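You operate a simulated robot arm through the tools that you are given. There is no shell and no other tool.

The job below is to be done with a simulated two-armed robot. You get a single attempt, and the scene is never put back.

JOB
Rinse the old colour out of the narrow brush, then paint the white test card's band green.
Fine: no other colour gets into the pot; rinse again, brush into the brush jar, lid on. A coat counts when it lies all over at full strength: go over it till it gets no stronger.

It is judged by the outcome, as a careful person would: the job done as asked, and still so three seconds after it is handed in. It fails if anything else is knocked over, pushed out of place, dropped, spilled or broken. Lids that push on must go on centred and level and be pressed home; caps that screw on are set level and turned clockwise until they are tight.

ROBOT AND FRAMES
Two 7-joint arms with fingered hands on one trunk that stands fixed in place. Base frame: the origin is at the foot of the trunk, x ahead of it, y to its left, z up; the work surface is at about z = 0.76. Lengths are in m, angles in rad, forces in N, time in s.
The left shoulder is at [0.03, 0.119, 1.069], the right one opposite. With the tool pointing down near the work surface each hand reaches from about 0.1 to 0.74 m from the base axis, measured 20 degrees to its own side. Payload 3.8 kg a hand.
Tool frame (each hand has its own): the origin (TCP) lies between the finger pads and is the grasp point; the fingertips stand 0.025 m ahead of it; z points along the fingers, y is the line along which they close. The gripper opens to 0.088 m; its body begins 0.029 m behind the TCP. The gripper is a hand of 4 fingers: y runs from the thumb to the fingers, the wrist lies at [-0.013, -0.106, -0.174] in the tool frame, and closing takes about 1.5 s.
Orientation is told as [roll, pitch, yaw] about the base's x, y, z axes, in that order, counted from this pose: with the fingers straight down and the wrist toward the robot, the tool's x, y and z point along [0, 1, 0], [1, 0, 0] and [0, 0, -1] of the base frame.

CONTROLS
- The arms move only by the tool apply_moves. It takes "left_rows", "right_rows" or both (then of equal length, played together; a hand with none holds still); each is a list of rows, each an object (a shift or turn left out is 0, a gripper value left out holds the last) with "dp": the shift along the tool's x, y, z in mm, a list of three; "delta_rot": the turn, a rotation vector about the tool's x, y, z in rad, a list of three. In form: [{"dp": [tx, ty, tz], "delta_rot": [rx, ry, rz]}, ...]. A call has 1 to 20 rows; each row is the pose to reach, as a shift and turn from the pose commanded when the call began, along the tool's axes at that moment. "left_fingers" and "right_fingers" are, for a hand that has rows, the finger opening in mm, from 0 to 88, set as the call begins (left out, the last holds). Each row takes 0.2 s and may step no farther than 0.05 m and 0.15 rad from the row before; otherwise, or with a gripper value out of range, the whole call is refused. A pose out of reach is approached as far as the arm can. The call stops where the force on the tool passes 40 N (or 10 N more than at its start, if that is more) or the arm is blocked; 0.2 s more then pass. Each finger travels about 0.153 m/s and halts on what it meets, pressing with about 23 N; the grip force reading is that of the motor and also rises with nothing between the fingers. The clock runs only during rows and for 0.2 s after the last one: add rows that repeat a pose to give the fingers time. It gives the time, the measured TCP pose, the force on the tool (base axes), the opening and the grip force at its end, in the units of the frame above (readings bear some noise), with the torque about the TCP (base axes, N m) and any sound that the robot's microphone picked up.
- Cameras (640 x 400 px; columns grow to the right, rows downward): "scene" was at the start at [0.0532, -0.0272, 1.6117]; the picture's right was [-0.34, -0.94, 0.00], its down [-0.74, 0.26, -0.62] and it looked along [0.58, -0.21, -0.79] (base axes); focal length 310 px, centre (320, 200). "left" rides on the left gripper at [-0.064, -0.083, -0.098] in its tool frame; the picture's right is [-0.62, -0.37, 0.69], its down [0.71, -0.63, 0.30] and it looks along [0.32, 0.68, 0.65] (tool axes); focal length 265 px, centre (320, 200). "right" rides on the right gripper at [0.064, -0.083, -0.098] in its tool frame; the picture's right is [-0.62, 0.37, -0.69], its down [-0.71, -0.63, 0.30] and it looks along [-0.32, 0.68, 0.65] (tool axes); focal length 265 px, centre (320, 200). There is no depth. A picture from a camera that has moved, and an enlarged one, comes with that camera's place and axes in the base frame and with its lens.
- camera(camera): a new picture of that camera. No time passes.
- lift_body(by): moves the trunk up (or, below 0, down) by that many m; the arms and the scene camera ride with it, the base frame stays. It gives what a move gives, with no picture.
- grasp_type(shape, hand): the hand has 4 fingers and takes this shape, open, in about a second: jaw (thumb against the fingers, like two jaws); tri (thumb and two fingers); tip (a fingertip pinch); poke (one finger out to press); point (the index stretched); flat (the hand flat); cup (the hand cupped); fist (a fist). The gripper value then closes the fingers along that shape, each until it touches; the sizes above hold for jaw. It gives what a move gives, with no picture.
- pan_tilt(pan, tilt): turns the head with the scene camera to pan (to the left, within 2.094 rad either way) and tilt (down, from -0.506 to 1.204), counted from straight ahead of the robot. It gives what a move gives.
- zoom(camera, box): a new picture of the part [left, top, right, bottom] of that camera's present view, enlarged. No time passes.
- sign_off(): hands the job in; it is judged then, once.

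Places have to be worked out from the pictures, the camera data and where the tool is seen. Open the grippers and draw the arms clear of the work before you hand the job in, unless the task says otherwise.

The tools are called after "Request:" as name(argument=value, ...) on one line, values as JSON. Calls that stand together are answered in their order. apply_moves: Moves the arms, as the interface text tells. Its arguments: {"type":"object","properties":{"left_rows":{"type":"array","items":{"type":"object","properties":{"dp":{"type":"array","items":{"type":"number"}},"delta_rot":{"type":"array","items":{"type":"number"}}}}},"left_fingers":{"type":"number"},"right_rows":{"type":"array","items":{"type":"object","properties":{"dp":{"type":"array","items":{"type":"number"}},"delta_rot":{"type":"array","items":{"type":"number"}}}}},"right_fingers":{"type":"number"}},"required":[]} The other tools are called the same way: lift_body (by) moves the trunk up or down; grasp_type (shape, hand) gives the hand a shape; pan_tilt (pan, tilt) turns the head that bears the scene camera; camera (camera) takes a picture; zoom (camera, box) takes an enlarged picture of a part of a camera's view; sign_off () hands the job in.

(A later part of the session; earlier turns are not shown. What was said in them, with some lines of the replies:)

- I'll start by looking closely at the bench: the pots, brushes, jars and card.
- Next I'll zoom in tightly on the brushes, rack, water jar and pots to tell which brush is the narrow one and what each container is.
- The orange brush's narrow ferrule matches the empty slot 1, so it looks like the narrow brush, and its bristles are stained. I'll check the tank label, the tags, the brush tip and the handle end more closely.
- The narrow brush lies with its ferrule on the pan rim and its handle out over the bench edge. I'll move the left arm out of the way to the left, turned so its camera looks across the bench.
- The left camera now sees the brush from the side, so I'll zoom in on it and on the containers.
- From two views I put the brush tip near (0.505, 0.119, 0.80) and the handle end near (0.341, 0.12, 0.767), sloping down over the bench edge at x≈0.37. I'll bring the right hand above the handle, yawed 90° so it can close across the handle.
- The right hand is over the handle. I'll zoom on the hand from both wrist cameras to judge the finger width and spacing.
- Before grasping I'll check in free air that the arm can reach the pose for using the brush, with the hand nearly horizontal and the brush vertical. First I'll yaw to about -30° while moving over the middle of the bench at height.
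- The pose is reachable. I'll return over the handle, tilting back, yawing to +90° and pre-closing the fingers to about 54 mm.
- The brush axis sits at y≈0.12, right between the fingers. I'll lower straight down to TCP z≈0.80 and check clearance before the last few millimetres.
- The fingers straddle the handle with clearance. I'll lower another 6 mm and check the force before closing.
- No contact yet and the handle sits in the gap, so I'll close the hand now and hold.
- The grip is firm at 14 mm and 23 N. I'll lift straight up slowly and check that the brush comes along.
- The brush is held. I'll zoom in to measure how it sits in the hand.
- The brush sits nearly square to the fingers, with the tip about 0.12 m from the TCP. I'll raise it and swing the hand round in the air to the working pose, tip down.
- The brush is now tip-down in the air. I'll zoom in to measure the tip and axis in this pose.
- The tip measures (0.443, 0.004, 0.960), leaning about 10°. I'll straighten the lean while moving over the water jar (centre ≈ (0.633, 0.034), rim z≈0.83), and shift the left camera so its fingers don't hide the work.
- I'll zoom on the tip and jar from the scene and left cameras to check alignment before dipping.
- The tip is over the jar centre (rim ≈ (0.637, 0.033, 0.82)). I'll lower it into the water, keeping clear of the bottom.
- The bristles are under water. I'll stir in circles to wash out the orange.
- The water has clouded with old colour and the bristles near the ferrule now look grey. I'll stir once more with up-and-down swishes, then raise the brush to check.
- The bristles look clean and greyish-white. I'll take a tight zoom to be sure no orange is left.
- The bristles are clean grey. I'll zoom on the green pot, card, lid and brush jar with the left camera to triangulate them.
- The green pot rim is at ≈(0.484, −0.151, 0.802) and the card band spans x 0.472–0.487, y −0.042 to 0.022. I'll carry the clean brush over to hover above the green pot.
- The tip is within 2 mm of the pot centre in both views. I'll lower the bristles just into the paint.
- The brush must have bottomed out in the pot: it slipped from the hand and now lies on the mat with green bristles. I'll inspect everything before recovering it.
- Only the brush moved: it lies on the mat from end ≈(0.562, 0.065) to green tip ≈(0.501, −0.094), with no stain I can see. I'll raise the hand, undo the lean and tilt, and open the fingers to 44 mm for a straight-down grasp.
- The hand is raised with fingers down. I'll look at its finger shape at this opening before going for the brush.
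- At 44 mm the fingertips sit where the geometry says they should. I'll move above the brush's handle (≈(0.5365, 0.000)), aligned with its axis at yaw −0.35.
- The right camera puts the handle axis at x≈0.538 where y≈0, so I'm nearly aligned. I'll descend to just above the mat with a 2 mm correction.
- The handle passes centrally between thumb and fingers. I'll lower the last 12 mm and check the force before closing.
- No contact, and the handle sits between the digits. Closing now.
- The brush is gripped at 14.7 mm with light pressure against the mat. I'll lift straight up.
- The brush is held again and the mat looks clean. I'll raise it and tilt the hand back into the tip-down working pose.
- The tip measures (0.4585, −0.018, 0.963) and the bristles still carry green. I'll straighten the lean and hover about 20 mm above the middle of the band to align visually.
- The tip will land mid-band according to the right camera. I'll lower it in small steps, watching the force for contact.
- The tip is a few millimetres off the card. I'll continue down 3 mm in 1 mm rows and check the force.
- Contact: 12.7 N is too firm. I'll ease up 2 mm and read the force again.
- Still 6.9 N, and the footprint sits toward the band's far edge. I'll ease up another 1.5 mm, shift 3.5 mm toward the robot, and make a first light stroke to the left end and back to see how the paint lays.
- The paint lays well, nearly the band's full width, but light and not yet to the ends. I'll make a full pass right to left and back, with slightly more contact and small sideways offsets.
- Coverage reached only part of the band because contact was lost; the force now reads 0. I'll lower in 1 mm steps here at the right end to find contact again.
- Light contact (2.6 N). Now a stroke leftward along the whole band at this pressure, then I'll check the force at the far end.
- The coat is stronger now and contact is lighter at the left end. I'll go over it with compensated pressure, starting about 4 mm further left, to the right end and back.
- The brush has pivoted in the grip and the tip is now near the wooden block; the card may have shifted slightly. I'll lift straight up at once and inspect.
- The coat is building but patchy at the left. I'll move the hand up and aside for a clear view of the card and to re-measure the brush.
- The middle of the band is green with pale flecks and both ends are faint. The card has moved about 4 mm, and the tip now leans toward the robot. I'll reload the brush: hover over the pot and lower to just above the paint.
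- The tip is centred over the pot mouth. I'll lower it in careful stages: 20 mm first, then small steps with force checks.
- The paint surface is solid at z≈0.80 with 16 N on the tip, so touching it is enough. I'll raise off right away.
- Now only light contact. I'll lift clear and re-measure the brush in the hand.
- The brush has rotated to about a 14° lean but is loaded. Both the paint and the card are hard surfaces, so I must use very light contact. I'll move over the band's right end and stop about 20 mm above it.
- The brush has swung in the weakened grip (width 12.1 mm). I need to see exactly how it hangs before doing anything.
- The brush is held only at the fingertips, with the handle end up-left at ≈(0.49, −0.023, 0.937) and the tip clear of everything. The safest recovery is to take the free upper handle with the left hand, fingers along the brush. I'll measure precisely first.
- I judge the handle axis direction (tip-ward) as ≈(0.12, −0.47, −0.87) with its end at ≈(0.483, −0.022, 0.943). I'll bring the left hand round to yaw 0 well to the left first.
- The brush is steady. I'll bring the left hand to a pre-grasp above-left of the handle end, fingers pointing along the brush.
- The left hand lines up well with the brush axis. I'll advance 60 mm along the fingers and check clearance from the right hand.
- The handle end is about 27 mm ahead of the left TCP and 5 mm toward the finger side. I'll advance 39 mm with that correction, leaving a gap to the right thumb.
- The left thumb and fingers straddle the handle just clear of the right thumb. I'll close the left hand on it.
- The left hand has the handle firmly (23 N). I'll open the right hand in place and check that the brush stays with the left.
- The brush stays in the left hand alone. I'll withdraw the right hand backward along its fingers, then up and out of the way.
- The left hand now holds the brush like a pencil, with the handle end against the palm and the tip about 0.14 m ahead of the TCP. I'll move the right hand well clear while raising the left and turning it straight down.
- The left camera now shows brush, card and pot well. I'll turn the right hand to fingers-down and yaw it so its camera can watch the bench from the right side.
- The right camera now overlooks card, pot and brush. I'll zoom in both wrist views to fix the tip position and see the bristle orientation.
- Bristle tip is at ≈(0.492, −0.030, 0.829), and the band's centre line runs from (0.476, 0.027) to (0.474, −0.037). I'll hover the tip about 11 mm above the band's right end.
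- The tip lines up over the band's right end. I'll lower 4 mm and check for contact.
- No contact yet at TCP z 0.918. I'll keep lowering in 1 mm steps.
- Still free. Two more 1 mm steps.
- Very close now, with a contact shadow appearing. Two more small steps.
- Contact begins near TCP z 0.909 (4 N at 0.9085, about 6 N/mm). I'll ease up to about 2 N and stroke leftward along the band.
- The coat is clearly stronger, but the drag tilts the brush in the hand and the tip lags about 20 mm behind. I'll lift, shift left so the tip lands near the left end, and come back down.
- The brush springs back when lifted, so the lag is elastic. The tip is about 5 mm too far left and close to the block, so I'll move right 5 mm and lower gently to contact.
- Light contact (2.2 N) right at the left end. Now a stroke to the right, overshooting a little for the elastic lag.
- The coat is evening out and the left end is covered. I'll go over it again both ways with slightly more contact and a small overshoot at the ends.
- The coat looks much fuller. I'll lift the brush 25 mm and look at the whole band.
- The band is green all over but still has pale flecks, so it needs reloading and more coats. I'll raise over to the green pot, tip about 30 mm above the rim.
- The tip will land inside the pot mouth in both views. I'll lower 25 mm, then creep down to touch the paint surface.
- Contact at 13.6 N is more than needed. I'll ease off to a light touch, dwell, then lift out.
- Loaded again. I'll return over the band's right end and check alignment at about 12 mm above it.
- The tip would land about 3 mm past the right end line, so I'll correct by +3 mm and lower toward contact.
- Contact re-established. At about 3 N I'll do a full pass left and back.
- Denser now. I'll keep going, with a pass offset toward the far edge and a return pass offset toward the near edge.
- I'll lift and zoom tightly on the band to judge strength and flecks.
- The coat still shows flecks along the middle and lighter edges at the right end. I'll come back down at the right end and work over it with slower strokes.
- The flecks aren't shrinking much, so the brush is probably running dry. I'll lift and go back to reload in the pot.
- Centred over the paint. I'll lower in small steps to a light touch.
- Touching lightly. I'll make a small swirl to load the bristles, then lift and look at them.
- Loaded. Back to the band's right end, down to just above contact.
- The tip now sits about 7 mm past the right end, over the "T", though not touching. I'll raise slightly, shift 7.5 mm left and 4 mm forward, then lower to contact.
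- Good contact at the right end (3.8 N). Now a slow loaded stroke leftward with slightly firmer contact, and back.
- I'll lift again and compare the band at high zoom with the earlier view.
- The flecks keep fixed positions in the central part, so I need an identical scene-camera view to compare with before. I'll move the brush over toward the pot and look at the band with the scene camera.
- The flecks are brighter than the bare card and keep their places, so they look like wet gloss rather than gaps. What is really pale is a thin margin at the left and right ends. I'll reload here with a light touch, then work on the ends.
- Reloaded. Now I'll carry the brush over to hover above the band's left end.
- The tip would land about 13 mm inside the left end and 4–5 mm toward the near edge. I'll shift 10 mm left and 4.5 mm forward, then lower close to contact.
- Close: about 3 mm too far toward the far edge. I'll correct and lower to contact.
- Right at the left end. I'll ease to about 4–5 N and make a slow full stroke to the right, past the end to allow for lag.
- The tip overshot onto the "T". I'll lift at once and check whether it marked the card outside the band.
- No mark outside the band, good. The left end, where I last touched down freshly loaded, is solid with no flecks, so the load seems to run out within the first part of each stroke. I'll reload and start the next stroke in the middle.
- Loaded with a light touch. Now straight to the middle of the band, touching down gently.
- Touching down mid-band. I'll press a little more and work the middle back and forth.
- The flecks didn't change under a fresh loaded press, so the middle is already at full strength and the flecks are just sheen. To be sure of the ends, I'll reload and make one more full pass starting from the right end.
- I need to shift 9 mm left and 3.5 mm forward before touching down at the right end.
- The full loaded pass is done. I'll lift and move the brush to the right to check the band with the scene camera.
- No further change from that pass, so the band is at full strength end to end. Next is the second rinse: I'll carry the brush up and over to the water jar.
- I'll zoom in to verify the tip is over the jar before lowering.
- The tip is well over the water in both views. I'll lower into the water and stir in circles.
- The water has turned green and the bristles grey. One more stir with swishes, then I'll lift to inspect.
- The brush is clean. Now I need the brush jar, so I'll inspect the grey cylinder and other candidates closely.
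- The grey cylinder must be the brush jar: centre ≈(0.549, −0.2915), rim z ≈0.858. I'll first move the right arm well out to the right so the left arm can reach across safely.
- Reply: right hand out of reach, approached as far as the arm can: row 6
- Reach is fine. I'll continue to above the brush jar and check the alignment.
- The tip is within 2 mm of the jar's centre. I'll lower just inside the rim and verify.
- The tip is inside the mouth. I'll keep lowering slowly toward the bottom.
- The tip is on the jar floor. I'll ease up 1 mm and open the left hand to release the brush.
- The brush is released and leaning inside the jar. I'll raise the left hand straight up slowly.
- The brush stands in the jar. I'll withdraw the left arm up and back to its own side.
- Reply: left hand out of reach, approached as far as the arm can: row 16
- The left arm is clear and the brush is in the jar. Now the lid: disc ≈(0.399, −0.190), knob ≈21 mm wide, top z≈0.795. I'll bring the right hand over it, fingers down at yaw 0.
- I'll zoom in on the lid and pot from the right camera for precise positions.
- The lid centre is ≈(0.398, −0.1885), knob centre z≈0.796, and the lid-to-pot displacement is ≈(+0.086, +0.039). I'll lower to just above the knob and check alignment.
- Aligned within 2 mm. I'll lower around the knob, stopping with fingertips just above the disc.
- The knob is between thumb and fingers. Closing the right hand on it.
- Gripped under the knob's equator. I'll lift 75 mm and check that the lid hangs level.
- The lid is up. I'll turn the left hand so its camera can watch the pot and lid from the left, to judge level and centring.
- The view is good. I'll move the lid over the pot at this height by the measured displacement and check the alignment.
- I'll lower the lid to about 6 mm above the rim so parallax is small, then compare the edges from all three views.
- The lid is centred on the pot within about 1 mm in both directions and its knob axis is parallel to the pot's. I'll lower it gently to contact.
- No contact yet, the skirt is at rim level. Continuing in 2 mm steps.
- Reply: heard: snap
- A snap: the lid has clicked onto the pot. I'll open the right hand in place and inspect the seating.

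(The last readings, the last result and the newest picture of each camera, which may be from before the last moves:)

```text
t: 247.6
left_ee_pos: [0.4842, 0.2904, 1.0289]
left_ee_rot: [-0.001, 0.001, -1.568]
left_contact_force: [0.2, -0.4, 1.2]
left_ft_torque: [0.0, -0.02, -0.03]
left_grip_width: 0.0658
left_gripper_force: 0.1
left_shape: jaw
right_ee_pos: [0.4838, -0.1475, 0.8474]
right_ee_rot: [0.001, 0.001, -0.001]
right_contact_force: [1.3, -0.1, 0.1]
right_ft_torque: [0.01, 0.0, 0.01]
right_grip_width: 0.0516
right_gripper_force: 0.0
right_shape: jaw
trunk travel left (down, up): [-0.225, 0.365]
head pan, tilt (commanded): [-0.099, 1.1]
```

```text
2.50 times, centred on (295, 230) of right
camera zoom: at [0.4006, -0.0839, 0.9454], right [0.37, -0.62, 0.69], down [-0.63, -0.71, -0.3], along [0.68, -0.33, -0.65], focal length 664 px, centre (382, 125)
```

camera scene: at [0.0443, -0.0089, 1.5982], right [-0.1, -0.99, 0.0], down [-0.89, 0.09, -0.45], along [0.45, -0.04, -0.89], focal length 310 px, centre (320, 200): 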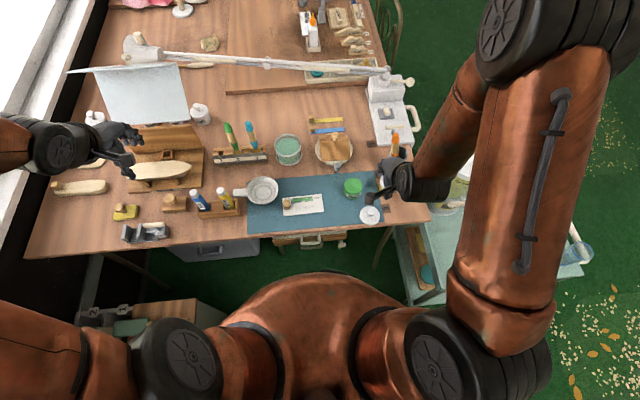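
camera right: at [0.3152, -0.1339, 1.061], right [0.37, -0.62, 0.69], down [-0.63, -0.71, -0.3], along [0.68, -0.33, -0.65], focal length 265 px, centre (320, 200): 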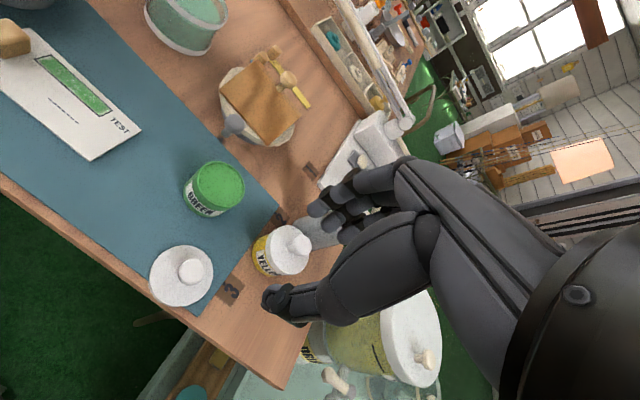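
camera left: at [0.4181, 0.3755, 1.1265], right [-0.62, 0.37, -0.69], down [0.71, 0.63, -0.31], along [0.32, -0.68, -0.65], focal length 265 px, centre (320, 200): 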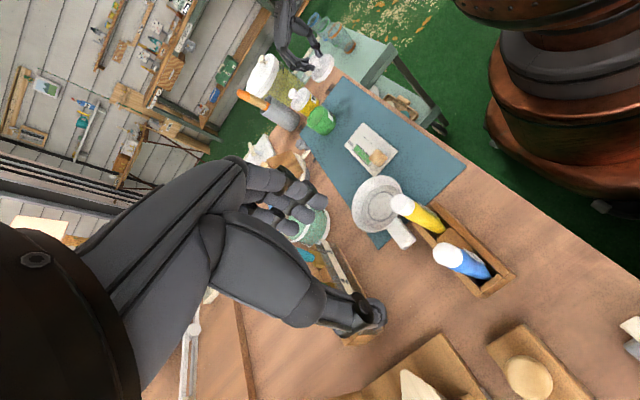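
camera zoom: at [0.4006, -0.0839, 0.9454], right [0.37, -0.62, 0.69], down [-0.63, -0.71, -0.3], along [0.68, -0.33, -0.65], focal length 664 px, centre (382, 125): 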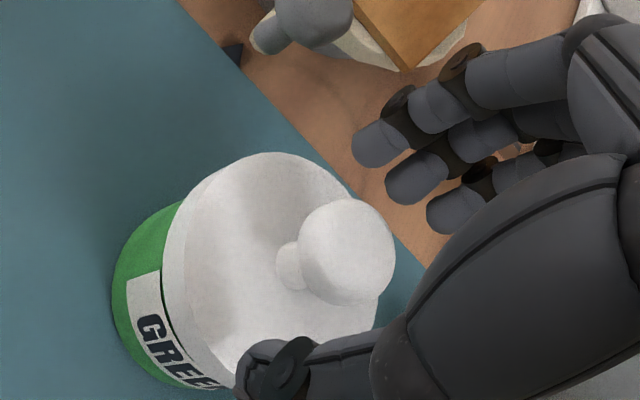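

Released. I'll raise the right hand straight up and inspect the lid against the yellow pot's lid.

Request:
apply_moves(right_rows=[{"dp": [0, 0, -20]}, {"dp": [0, 0, -45]}, {"dp": [0, 0, -80]}, {"dp": [-30, -20, -115]}, {"dp": [-70, -50, -150]}, {"dp": [-110, -80, -180]}, {"dp": [-110, -80, -180]}])

Request:
zoom(camera="left", box=[280, 70, 370, 150])

Request:
zoom(camera="scene", box=[335, 155, 405, 225])

Request:
camera(camera="right")

```text
refused: row 4 steps farther than a row can; nothing moved
```

```text
5.00 times, centred on (325, 110) of left
camera zoom: at [0.4181, 0.3754, 1.1266], right [-0.62, 0.37, -0.69], down [0.71, 0.63, -0.3], along [0.33, -0.68, -0.65], focal length 1327 px, centre (295, 650)
```

zoom: 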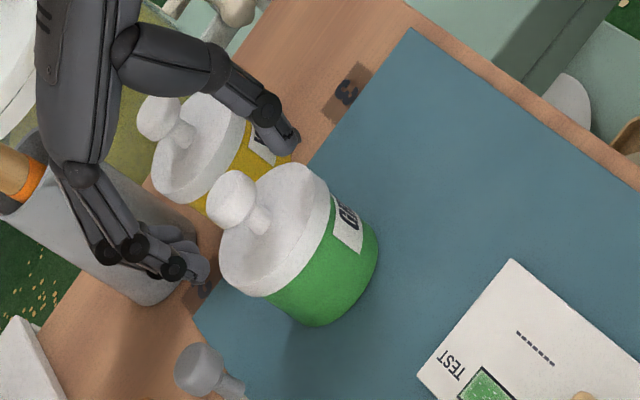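

```text
5.71 times, centred on (370, 190) of scene
camera zoom: at [0.0452, -0.0078, 1.5982], right [-0.1, -1.0, 0.0], down [-0.89, 0.09, -0.45], along [0.45, -0.05, -0.89], focal length 1772 px, centre (34, 257)
```

zoom: 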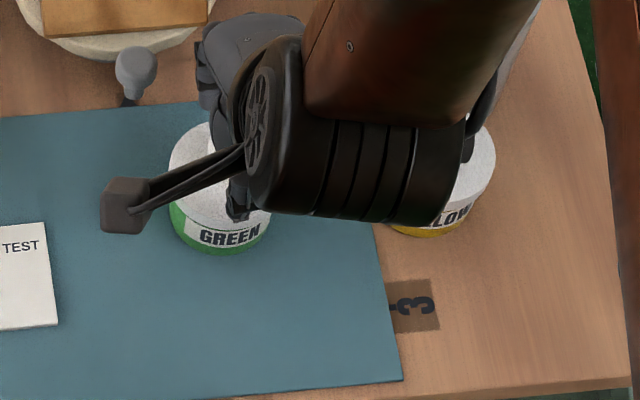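

```text
taken
camera right: at [0.4006, -0.0839, 0.9454], right [0.37, -0.62, 0.69], down [-0.63, -0.71, -0.3], along [0.68, -0.33, -0.65], focal length 265 px, centre (320, 200)
```

right: 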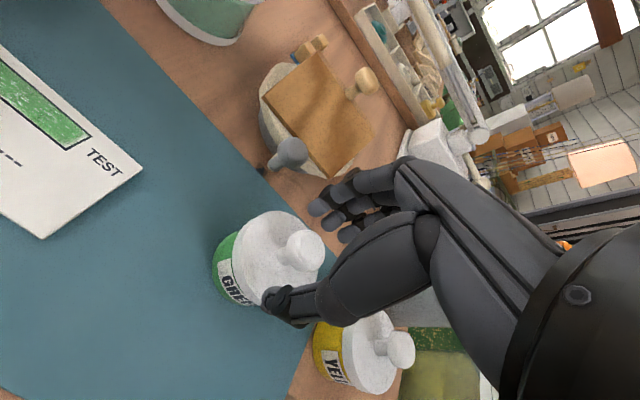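

Request:
apply_moves(right_rows=[{"dp": [0, 0, -15]}, {"dp": [0, 0, -40]}, {"dp": [0, 0, -75]}, {"dp": [0, 0, -110]}, {"dp": [-15, -20, -140]}, {"dp": [-45, -45, -160]}, {"dp": [-75, -75, -180]}, {"dp": [-105, -100, -195]}, {"dp": [-140, -120, -205]}, {"dp": [-140, -120, -205]}])

Request:
zoom(camera="left", box=[280, 70, 370, 150])

Request:
zoom(camera="scene", box=[335, 155, 405, 225])

Request:
camera(camera="scene")

Request:
camera(camera="right")

```text
t: 249.8
left_ee_pos: [0.485, 0.292, 1.0291]
left_ee_rot: [0.001, 0.0, -1.57]
left_contact_force: [-0.1, 0.4, -0.2]
left_ft_torque: [0.01, -0.01, 0.0]
left_grip_width: 0.0659
left_gripper_force: 0.0
left_shape: jaw
right_ee_pos: [0.3623, -0.2882, 1.0526]
right_ee_rot: [0.001, 0.002, -0.001]
right_contact_force: [0.7, -0.1, 0.3]
right_ft_torque: [0.04, -0.04, 0.01]
right_grip_width: 0.0519
right_gripper_force: 0.1
right_shape: jaw
trunk travel left (down, up): [-0.225, 0.365]
head pan, tilt (commanded): [-0.099, 1.1]
```

```text
5.00 times, centred on (325, 110) of left
camera zoom: at [0.4186, 0.3758, 1.1262], right [-0.62, 0.37, -0.69], down [0.71, 0.63, -0.31], along [0.33, -0.68, -0.65], focal length 1327 px, centre (295, 650)
```

zoom: 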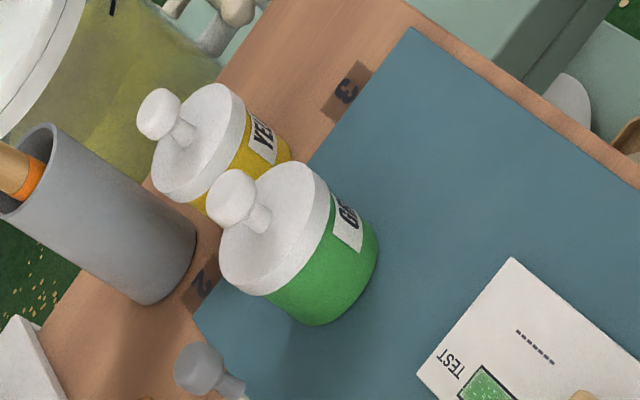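

```text
5.71 times, centred on (370, 190) of scene
camera zoom: at [0.0459, -0.0071, 1.5982], right [-0.1, -1.0, 0.0], down [-0.89, 0.09, -0.45], along [0.45, -0.05, -0.89], focal length 1772 px, centre (34, 257)
```

zoom: 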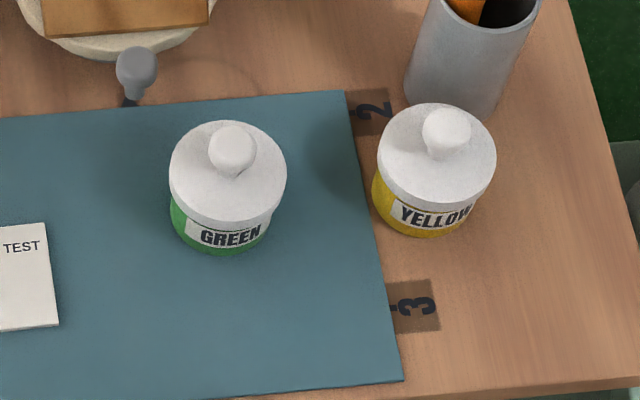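

```text
taken
camera scene: at [0.0459, -0.0071, 1.5982], right [-0.1, -1.0, 0.0], down [-0.89, 0.09, -0.45], along [0.45, -0.05, -0.89], focal length 310 px, centre (320, 200)
```

scene: 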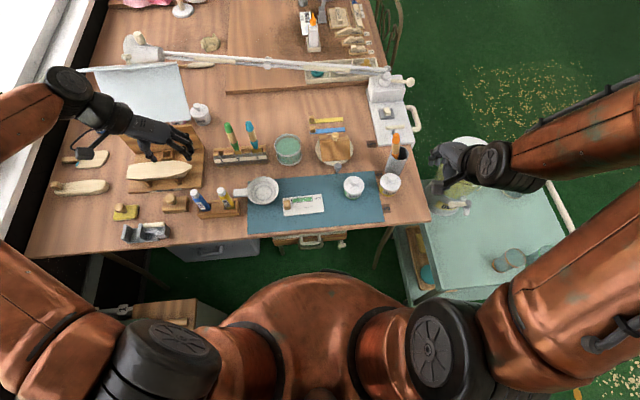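

```text
taken
camera right: at [0.2804, -0.224, 1.1511], right [0.37, -0.62, 0.69], down [-0.63, -0.71, -0.3], along [0.68, -0.33, -0.65], focal length 265 px, centre (320, 200)
```

right: 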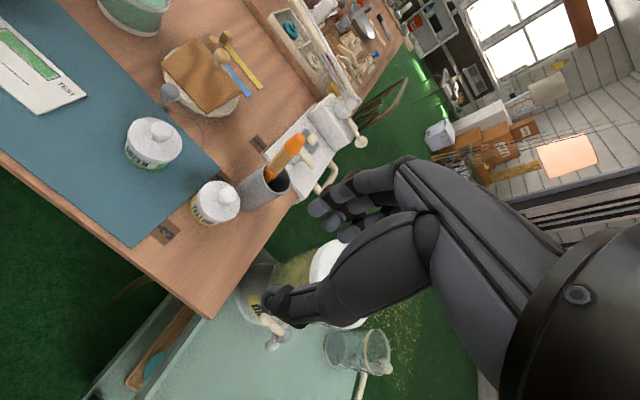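

The green lid sits centred and level like the yellow one. Now a final close look at the band, brush jar and card with the arms clear.

Request:
zoom(camera="scene", box=[288, 190, 318, 210])

Request:
zoom(camera="left", box=[330, 120, 410, 180])

Request:
zoom(camera="scene", box=[370, 120, 430, 200])

Request:
zoom(camera="right", box=[0, 10, 110, 110])

```text
16.00 times, centred on (303, 200) of scene
camera zoom: at [0.0459, -0.0071, 1.5982], right [-0.1, -1.0, 0.0], down [-0.89, 0.09, -0.45], along [0.45, -0.05, -0.89], focal length 4961 px, centre (592, 200)
```

zoom: 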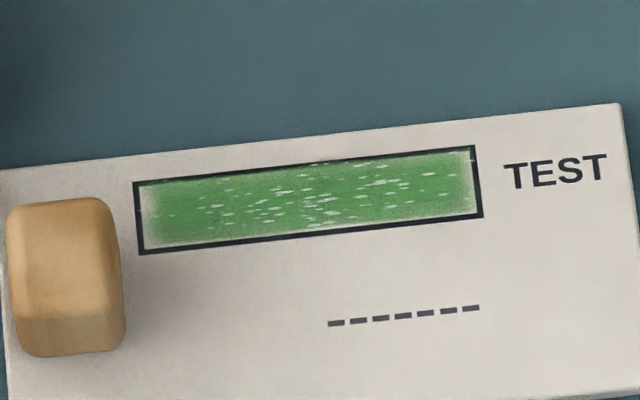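

```text
6.67 times, centred on (370, 150) of left
camera zoom: at [0.4186, 0.3758, 1.1262], right [-0.62, 0.37, -0.69], down [0.71, 0.63, -0.31], along [0.33, -0.68, -0.65], focal length 1769 px, centre (-13, 533)
```

zoom: 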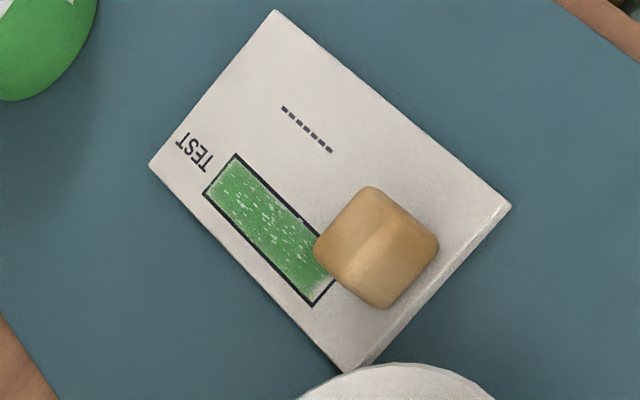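

```text
5.00 times, centred on (400, 160) of scene
camera zoom: at [0.0459, -0.0071, 1.5982], right [-0.1, -1.0, 0.0], down [-0.89, 0.09, -0.45], along [0.45, -0.05, -0.89], focal length 1550 px, centre (-80, 400)
```

zoom: 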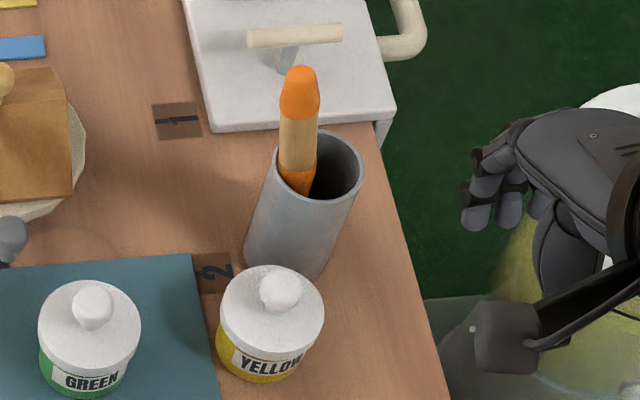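

```text
4.00 times, centred on (55, 60) of right
camera zoom: at [0.2804, -0.224, 1.1511], right [0.37, -0.62, 0.69], down [-0.63, -0.71, -0.3], along [0.68, -0.33, -0.65], focal length 1062 px, centre (1380, 760)
```

zoom: 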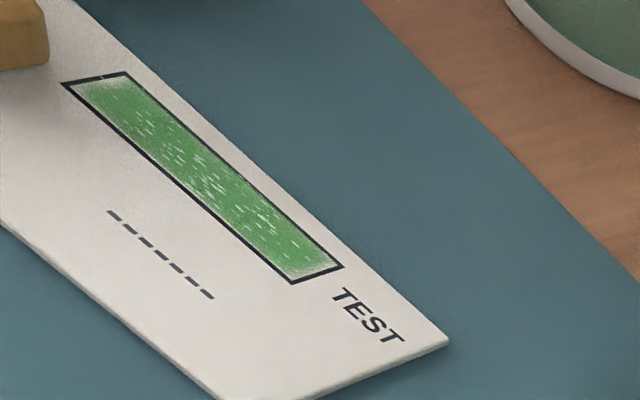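

Everything looks in place. I'll check the lid once more from the right camera, then draw both arms clear with grippers open.

Request:
zoom(camera="right", box=[100, 90, 300, 240])

Request:
apply_moves(right_rows=[{"dp": [-25, -8, -15]}, {"dp": [-55, -16, -30]}, {"dp": [-85, -24, -45]}, {"dp": [-115, -32, -60]}, {"dp": [-145, -40, -75]}, {"dp": [-165, -45, -90]}, {"dp": [-165, -45, -90]}], right_fingers=88, left_rows=[{"dp": [-8, -8, -15]}, {"dp": [-16, -16, -30]}, {"dp": [-24, -24, -45]}, {"dp": [-32, -32, -60]}, {"dp": [-40, -40, -75]}, {"dp": [-48, -48, -90]}, {"dp": [-48, -48, -90]}], left_fingers=88)

Request:
camera(camera="scene")

Request:
zoom(camera="scene", box=[220, 120, 430, 250])

```text
2.67 times, centred on (200, 165) of right
camera zoom: at [0.2804, -0.224, 1.1511], right [0.37, -0.62, 0.69], down [-0.63, -0.71, -0.3], along [0.68, -0.33, -0.65], focal length 708 px, centre (640, 293)
```

zoom: 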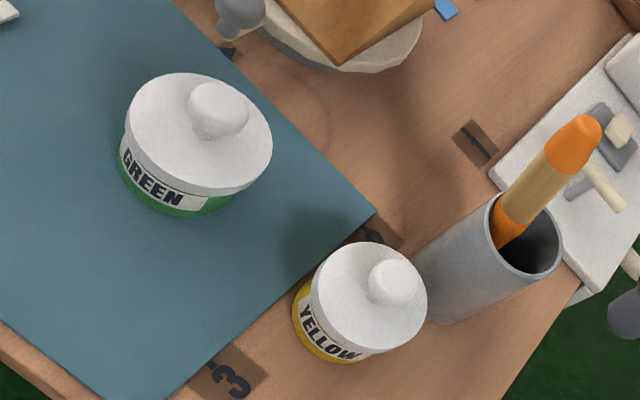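

```text
t: 251.4
left_ee_pos: [0.4349, 0.3403, 1.1179]
left_ee_rot: [0.0, 0.001, -1.57]
left_contact_force: [0.2, -0.5, -0.1]
left_ft_torque: [0.01, 0.02, -0.03]
left_grip_width: 0.088
left_gripper_force: 0.0
left_shape: jaw
right_ee_pos: [0.3189, -0.4535, 1.1422]
right_ee_rot: [-0.001, 0.0, 0.0]
right_contact_force: [-0.2, -0.2, 0.4]
right_ft_torque: [-0.01, -0.02, 0.0]
right_grip_width: 0.088
right_gripper_force: 0.1
right_shape: jaw
trunk travel left (down, up): [-0.225, 0.365]
head pan, tilt (commanded): [-0.099, 1.1]
```

```text
taken
camera scene: at [0.0456, -0.0077, 1.5982], right [-0.1, -1.0, 0.0], down [-0.89, 0.09, -0.45], along [0.45, -0.05, -0.89], focal length 310 px, centre (320, 200)
```

scene: 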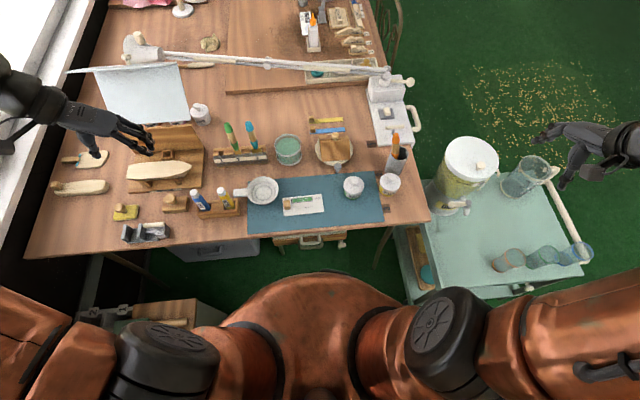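

```text
3.05 times, centred on (325, 185) of scene
camera zoom: at [0.0456, -0.0077, 1.5982], right [-0.1, -1.0, 0.0], down [-0.89, 0.09, -0.45], along [0.45, -0.05, -0.89], focal length 945 px, centre (305, 246)
```

zoom: 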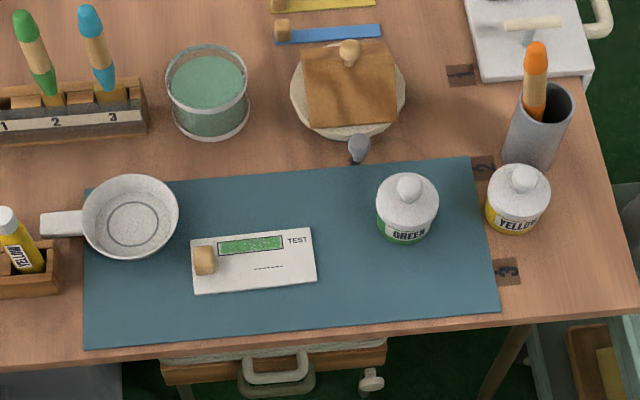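

The band is painted, the brush is rinsed and standing in the brush jar, and the lid has snapped onto the green pot, centred and level. The card has shifted about 15 mm on the mat from the brush strokes, and I've left it there. Both hands are open and clear, so I'm handing the job in.

Request:
sign_off()

```text
The job is handed in.
```

The white card's band is painted green end to end, and the job is handed in. I don't know yet how it was judged.

- **First rinse:** the narrow orange brush was rinsed until its bristles showed no orange before it went near the green pot.
- **Band:** I went over it with reloaded coats until the last passes made no visible difference. Small white flecks and a thin pale edge at each end stayed the same through those passes, so I took them as the paint's sheen and soft edge rather than gaps.
- **Brush:** it was rinsed again, its bristles came up clean grey, and it is standing bristles-down in the grey jar.
- **Lid:** it went onto the green pot centred and level, and I heard it snap.

**What went wrong on the way:**
- **Dropped brush:** the brush slipped out of the hand once, at the first dip into the pot, and landed on the mat. I saw no mark on the mat and nothing else moved.
- **Shifted card:** the brush strokes slid the card about 15 mm to the left on the mat. I left it there rather than risk pushing it back.
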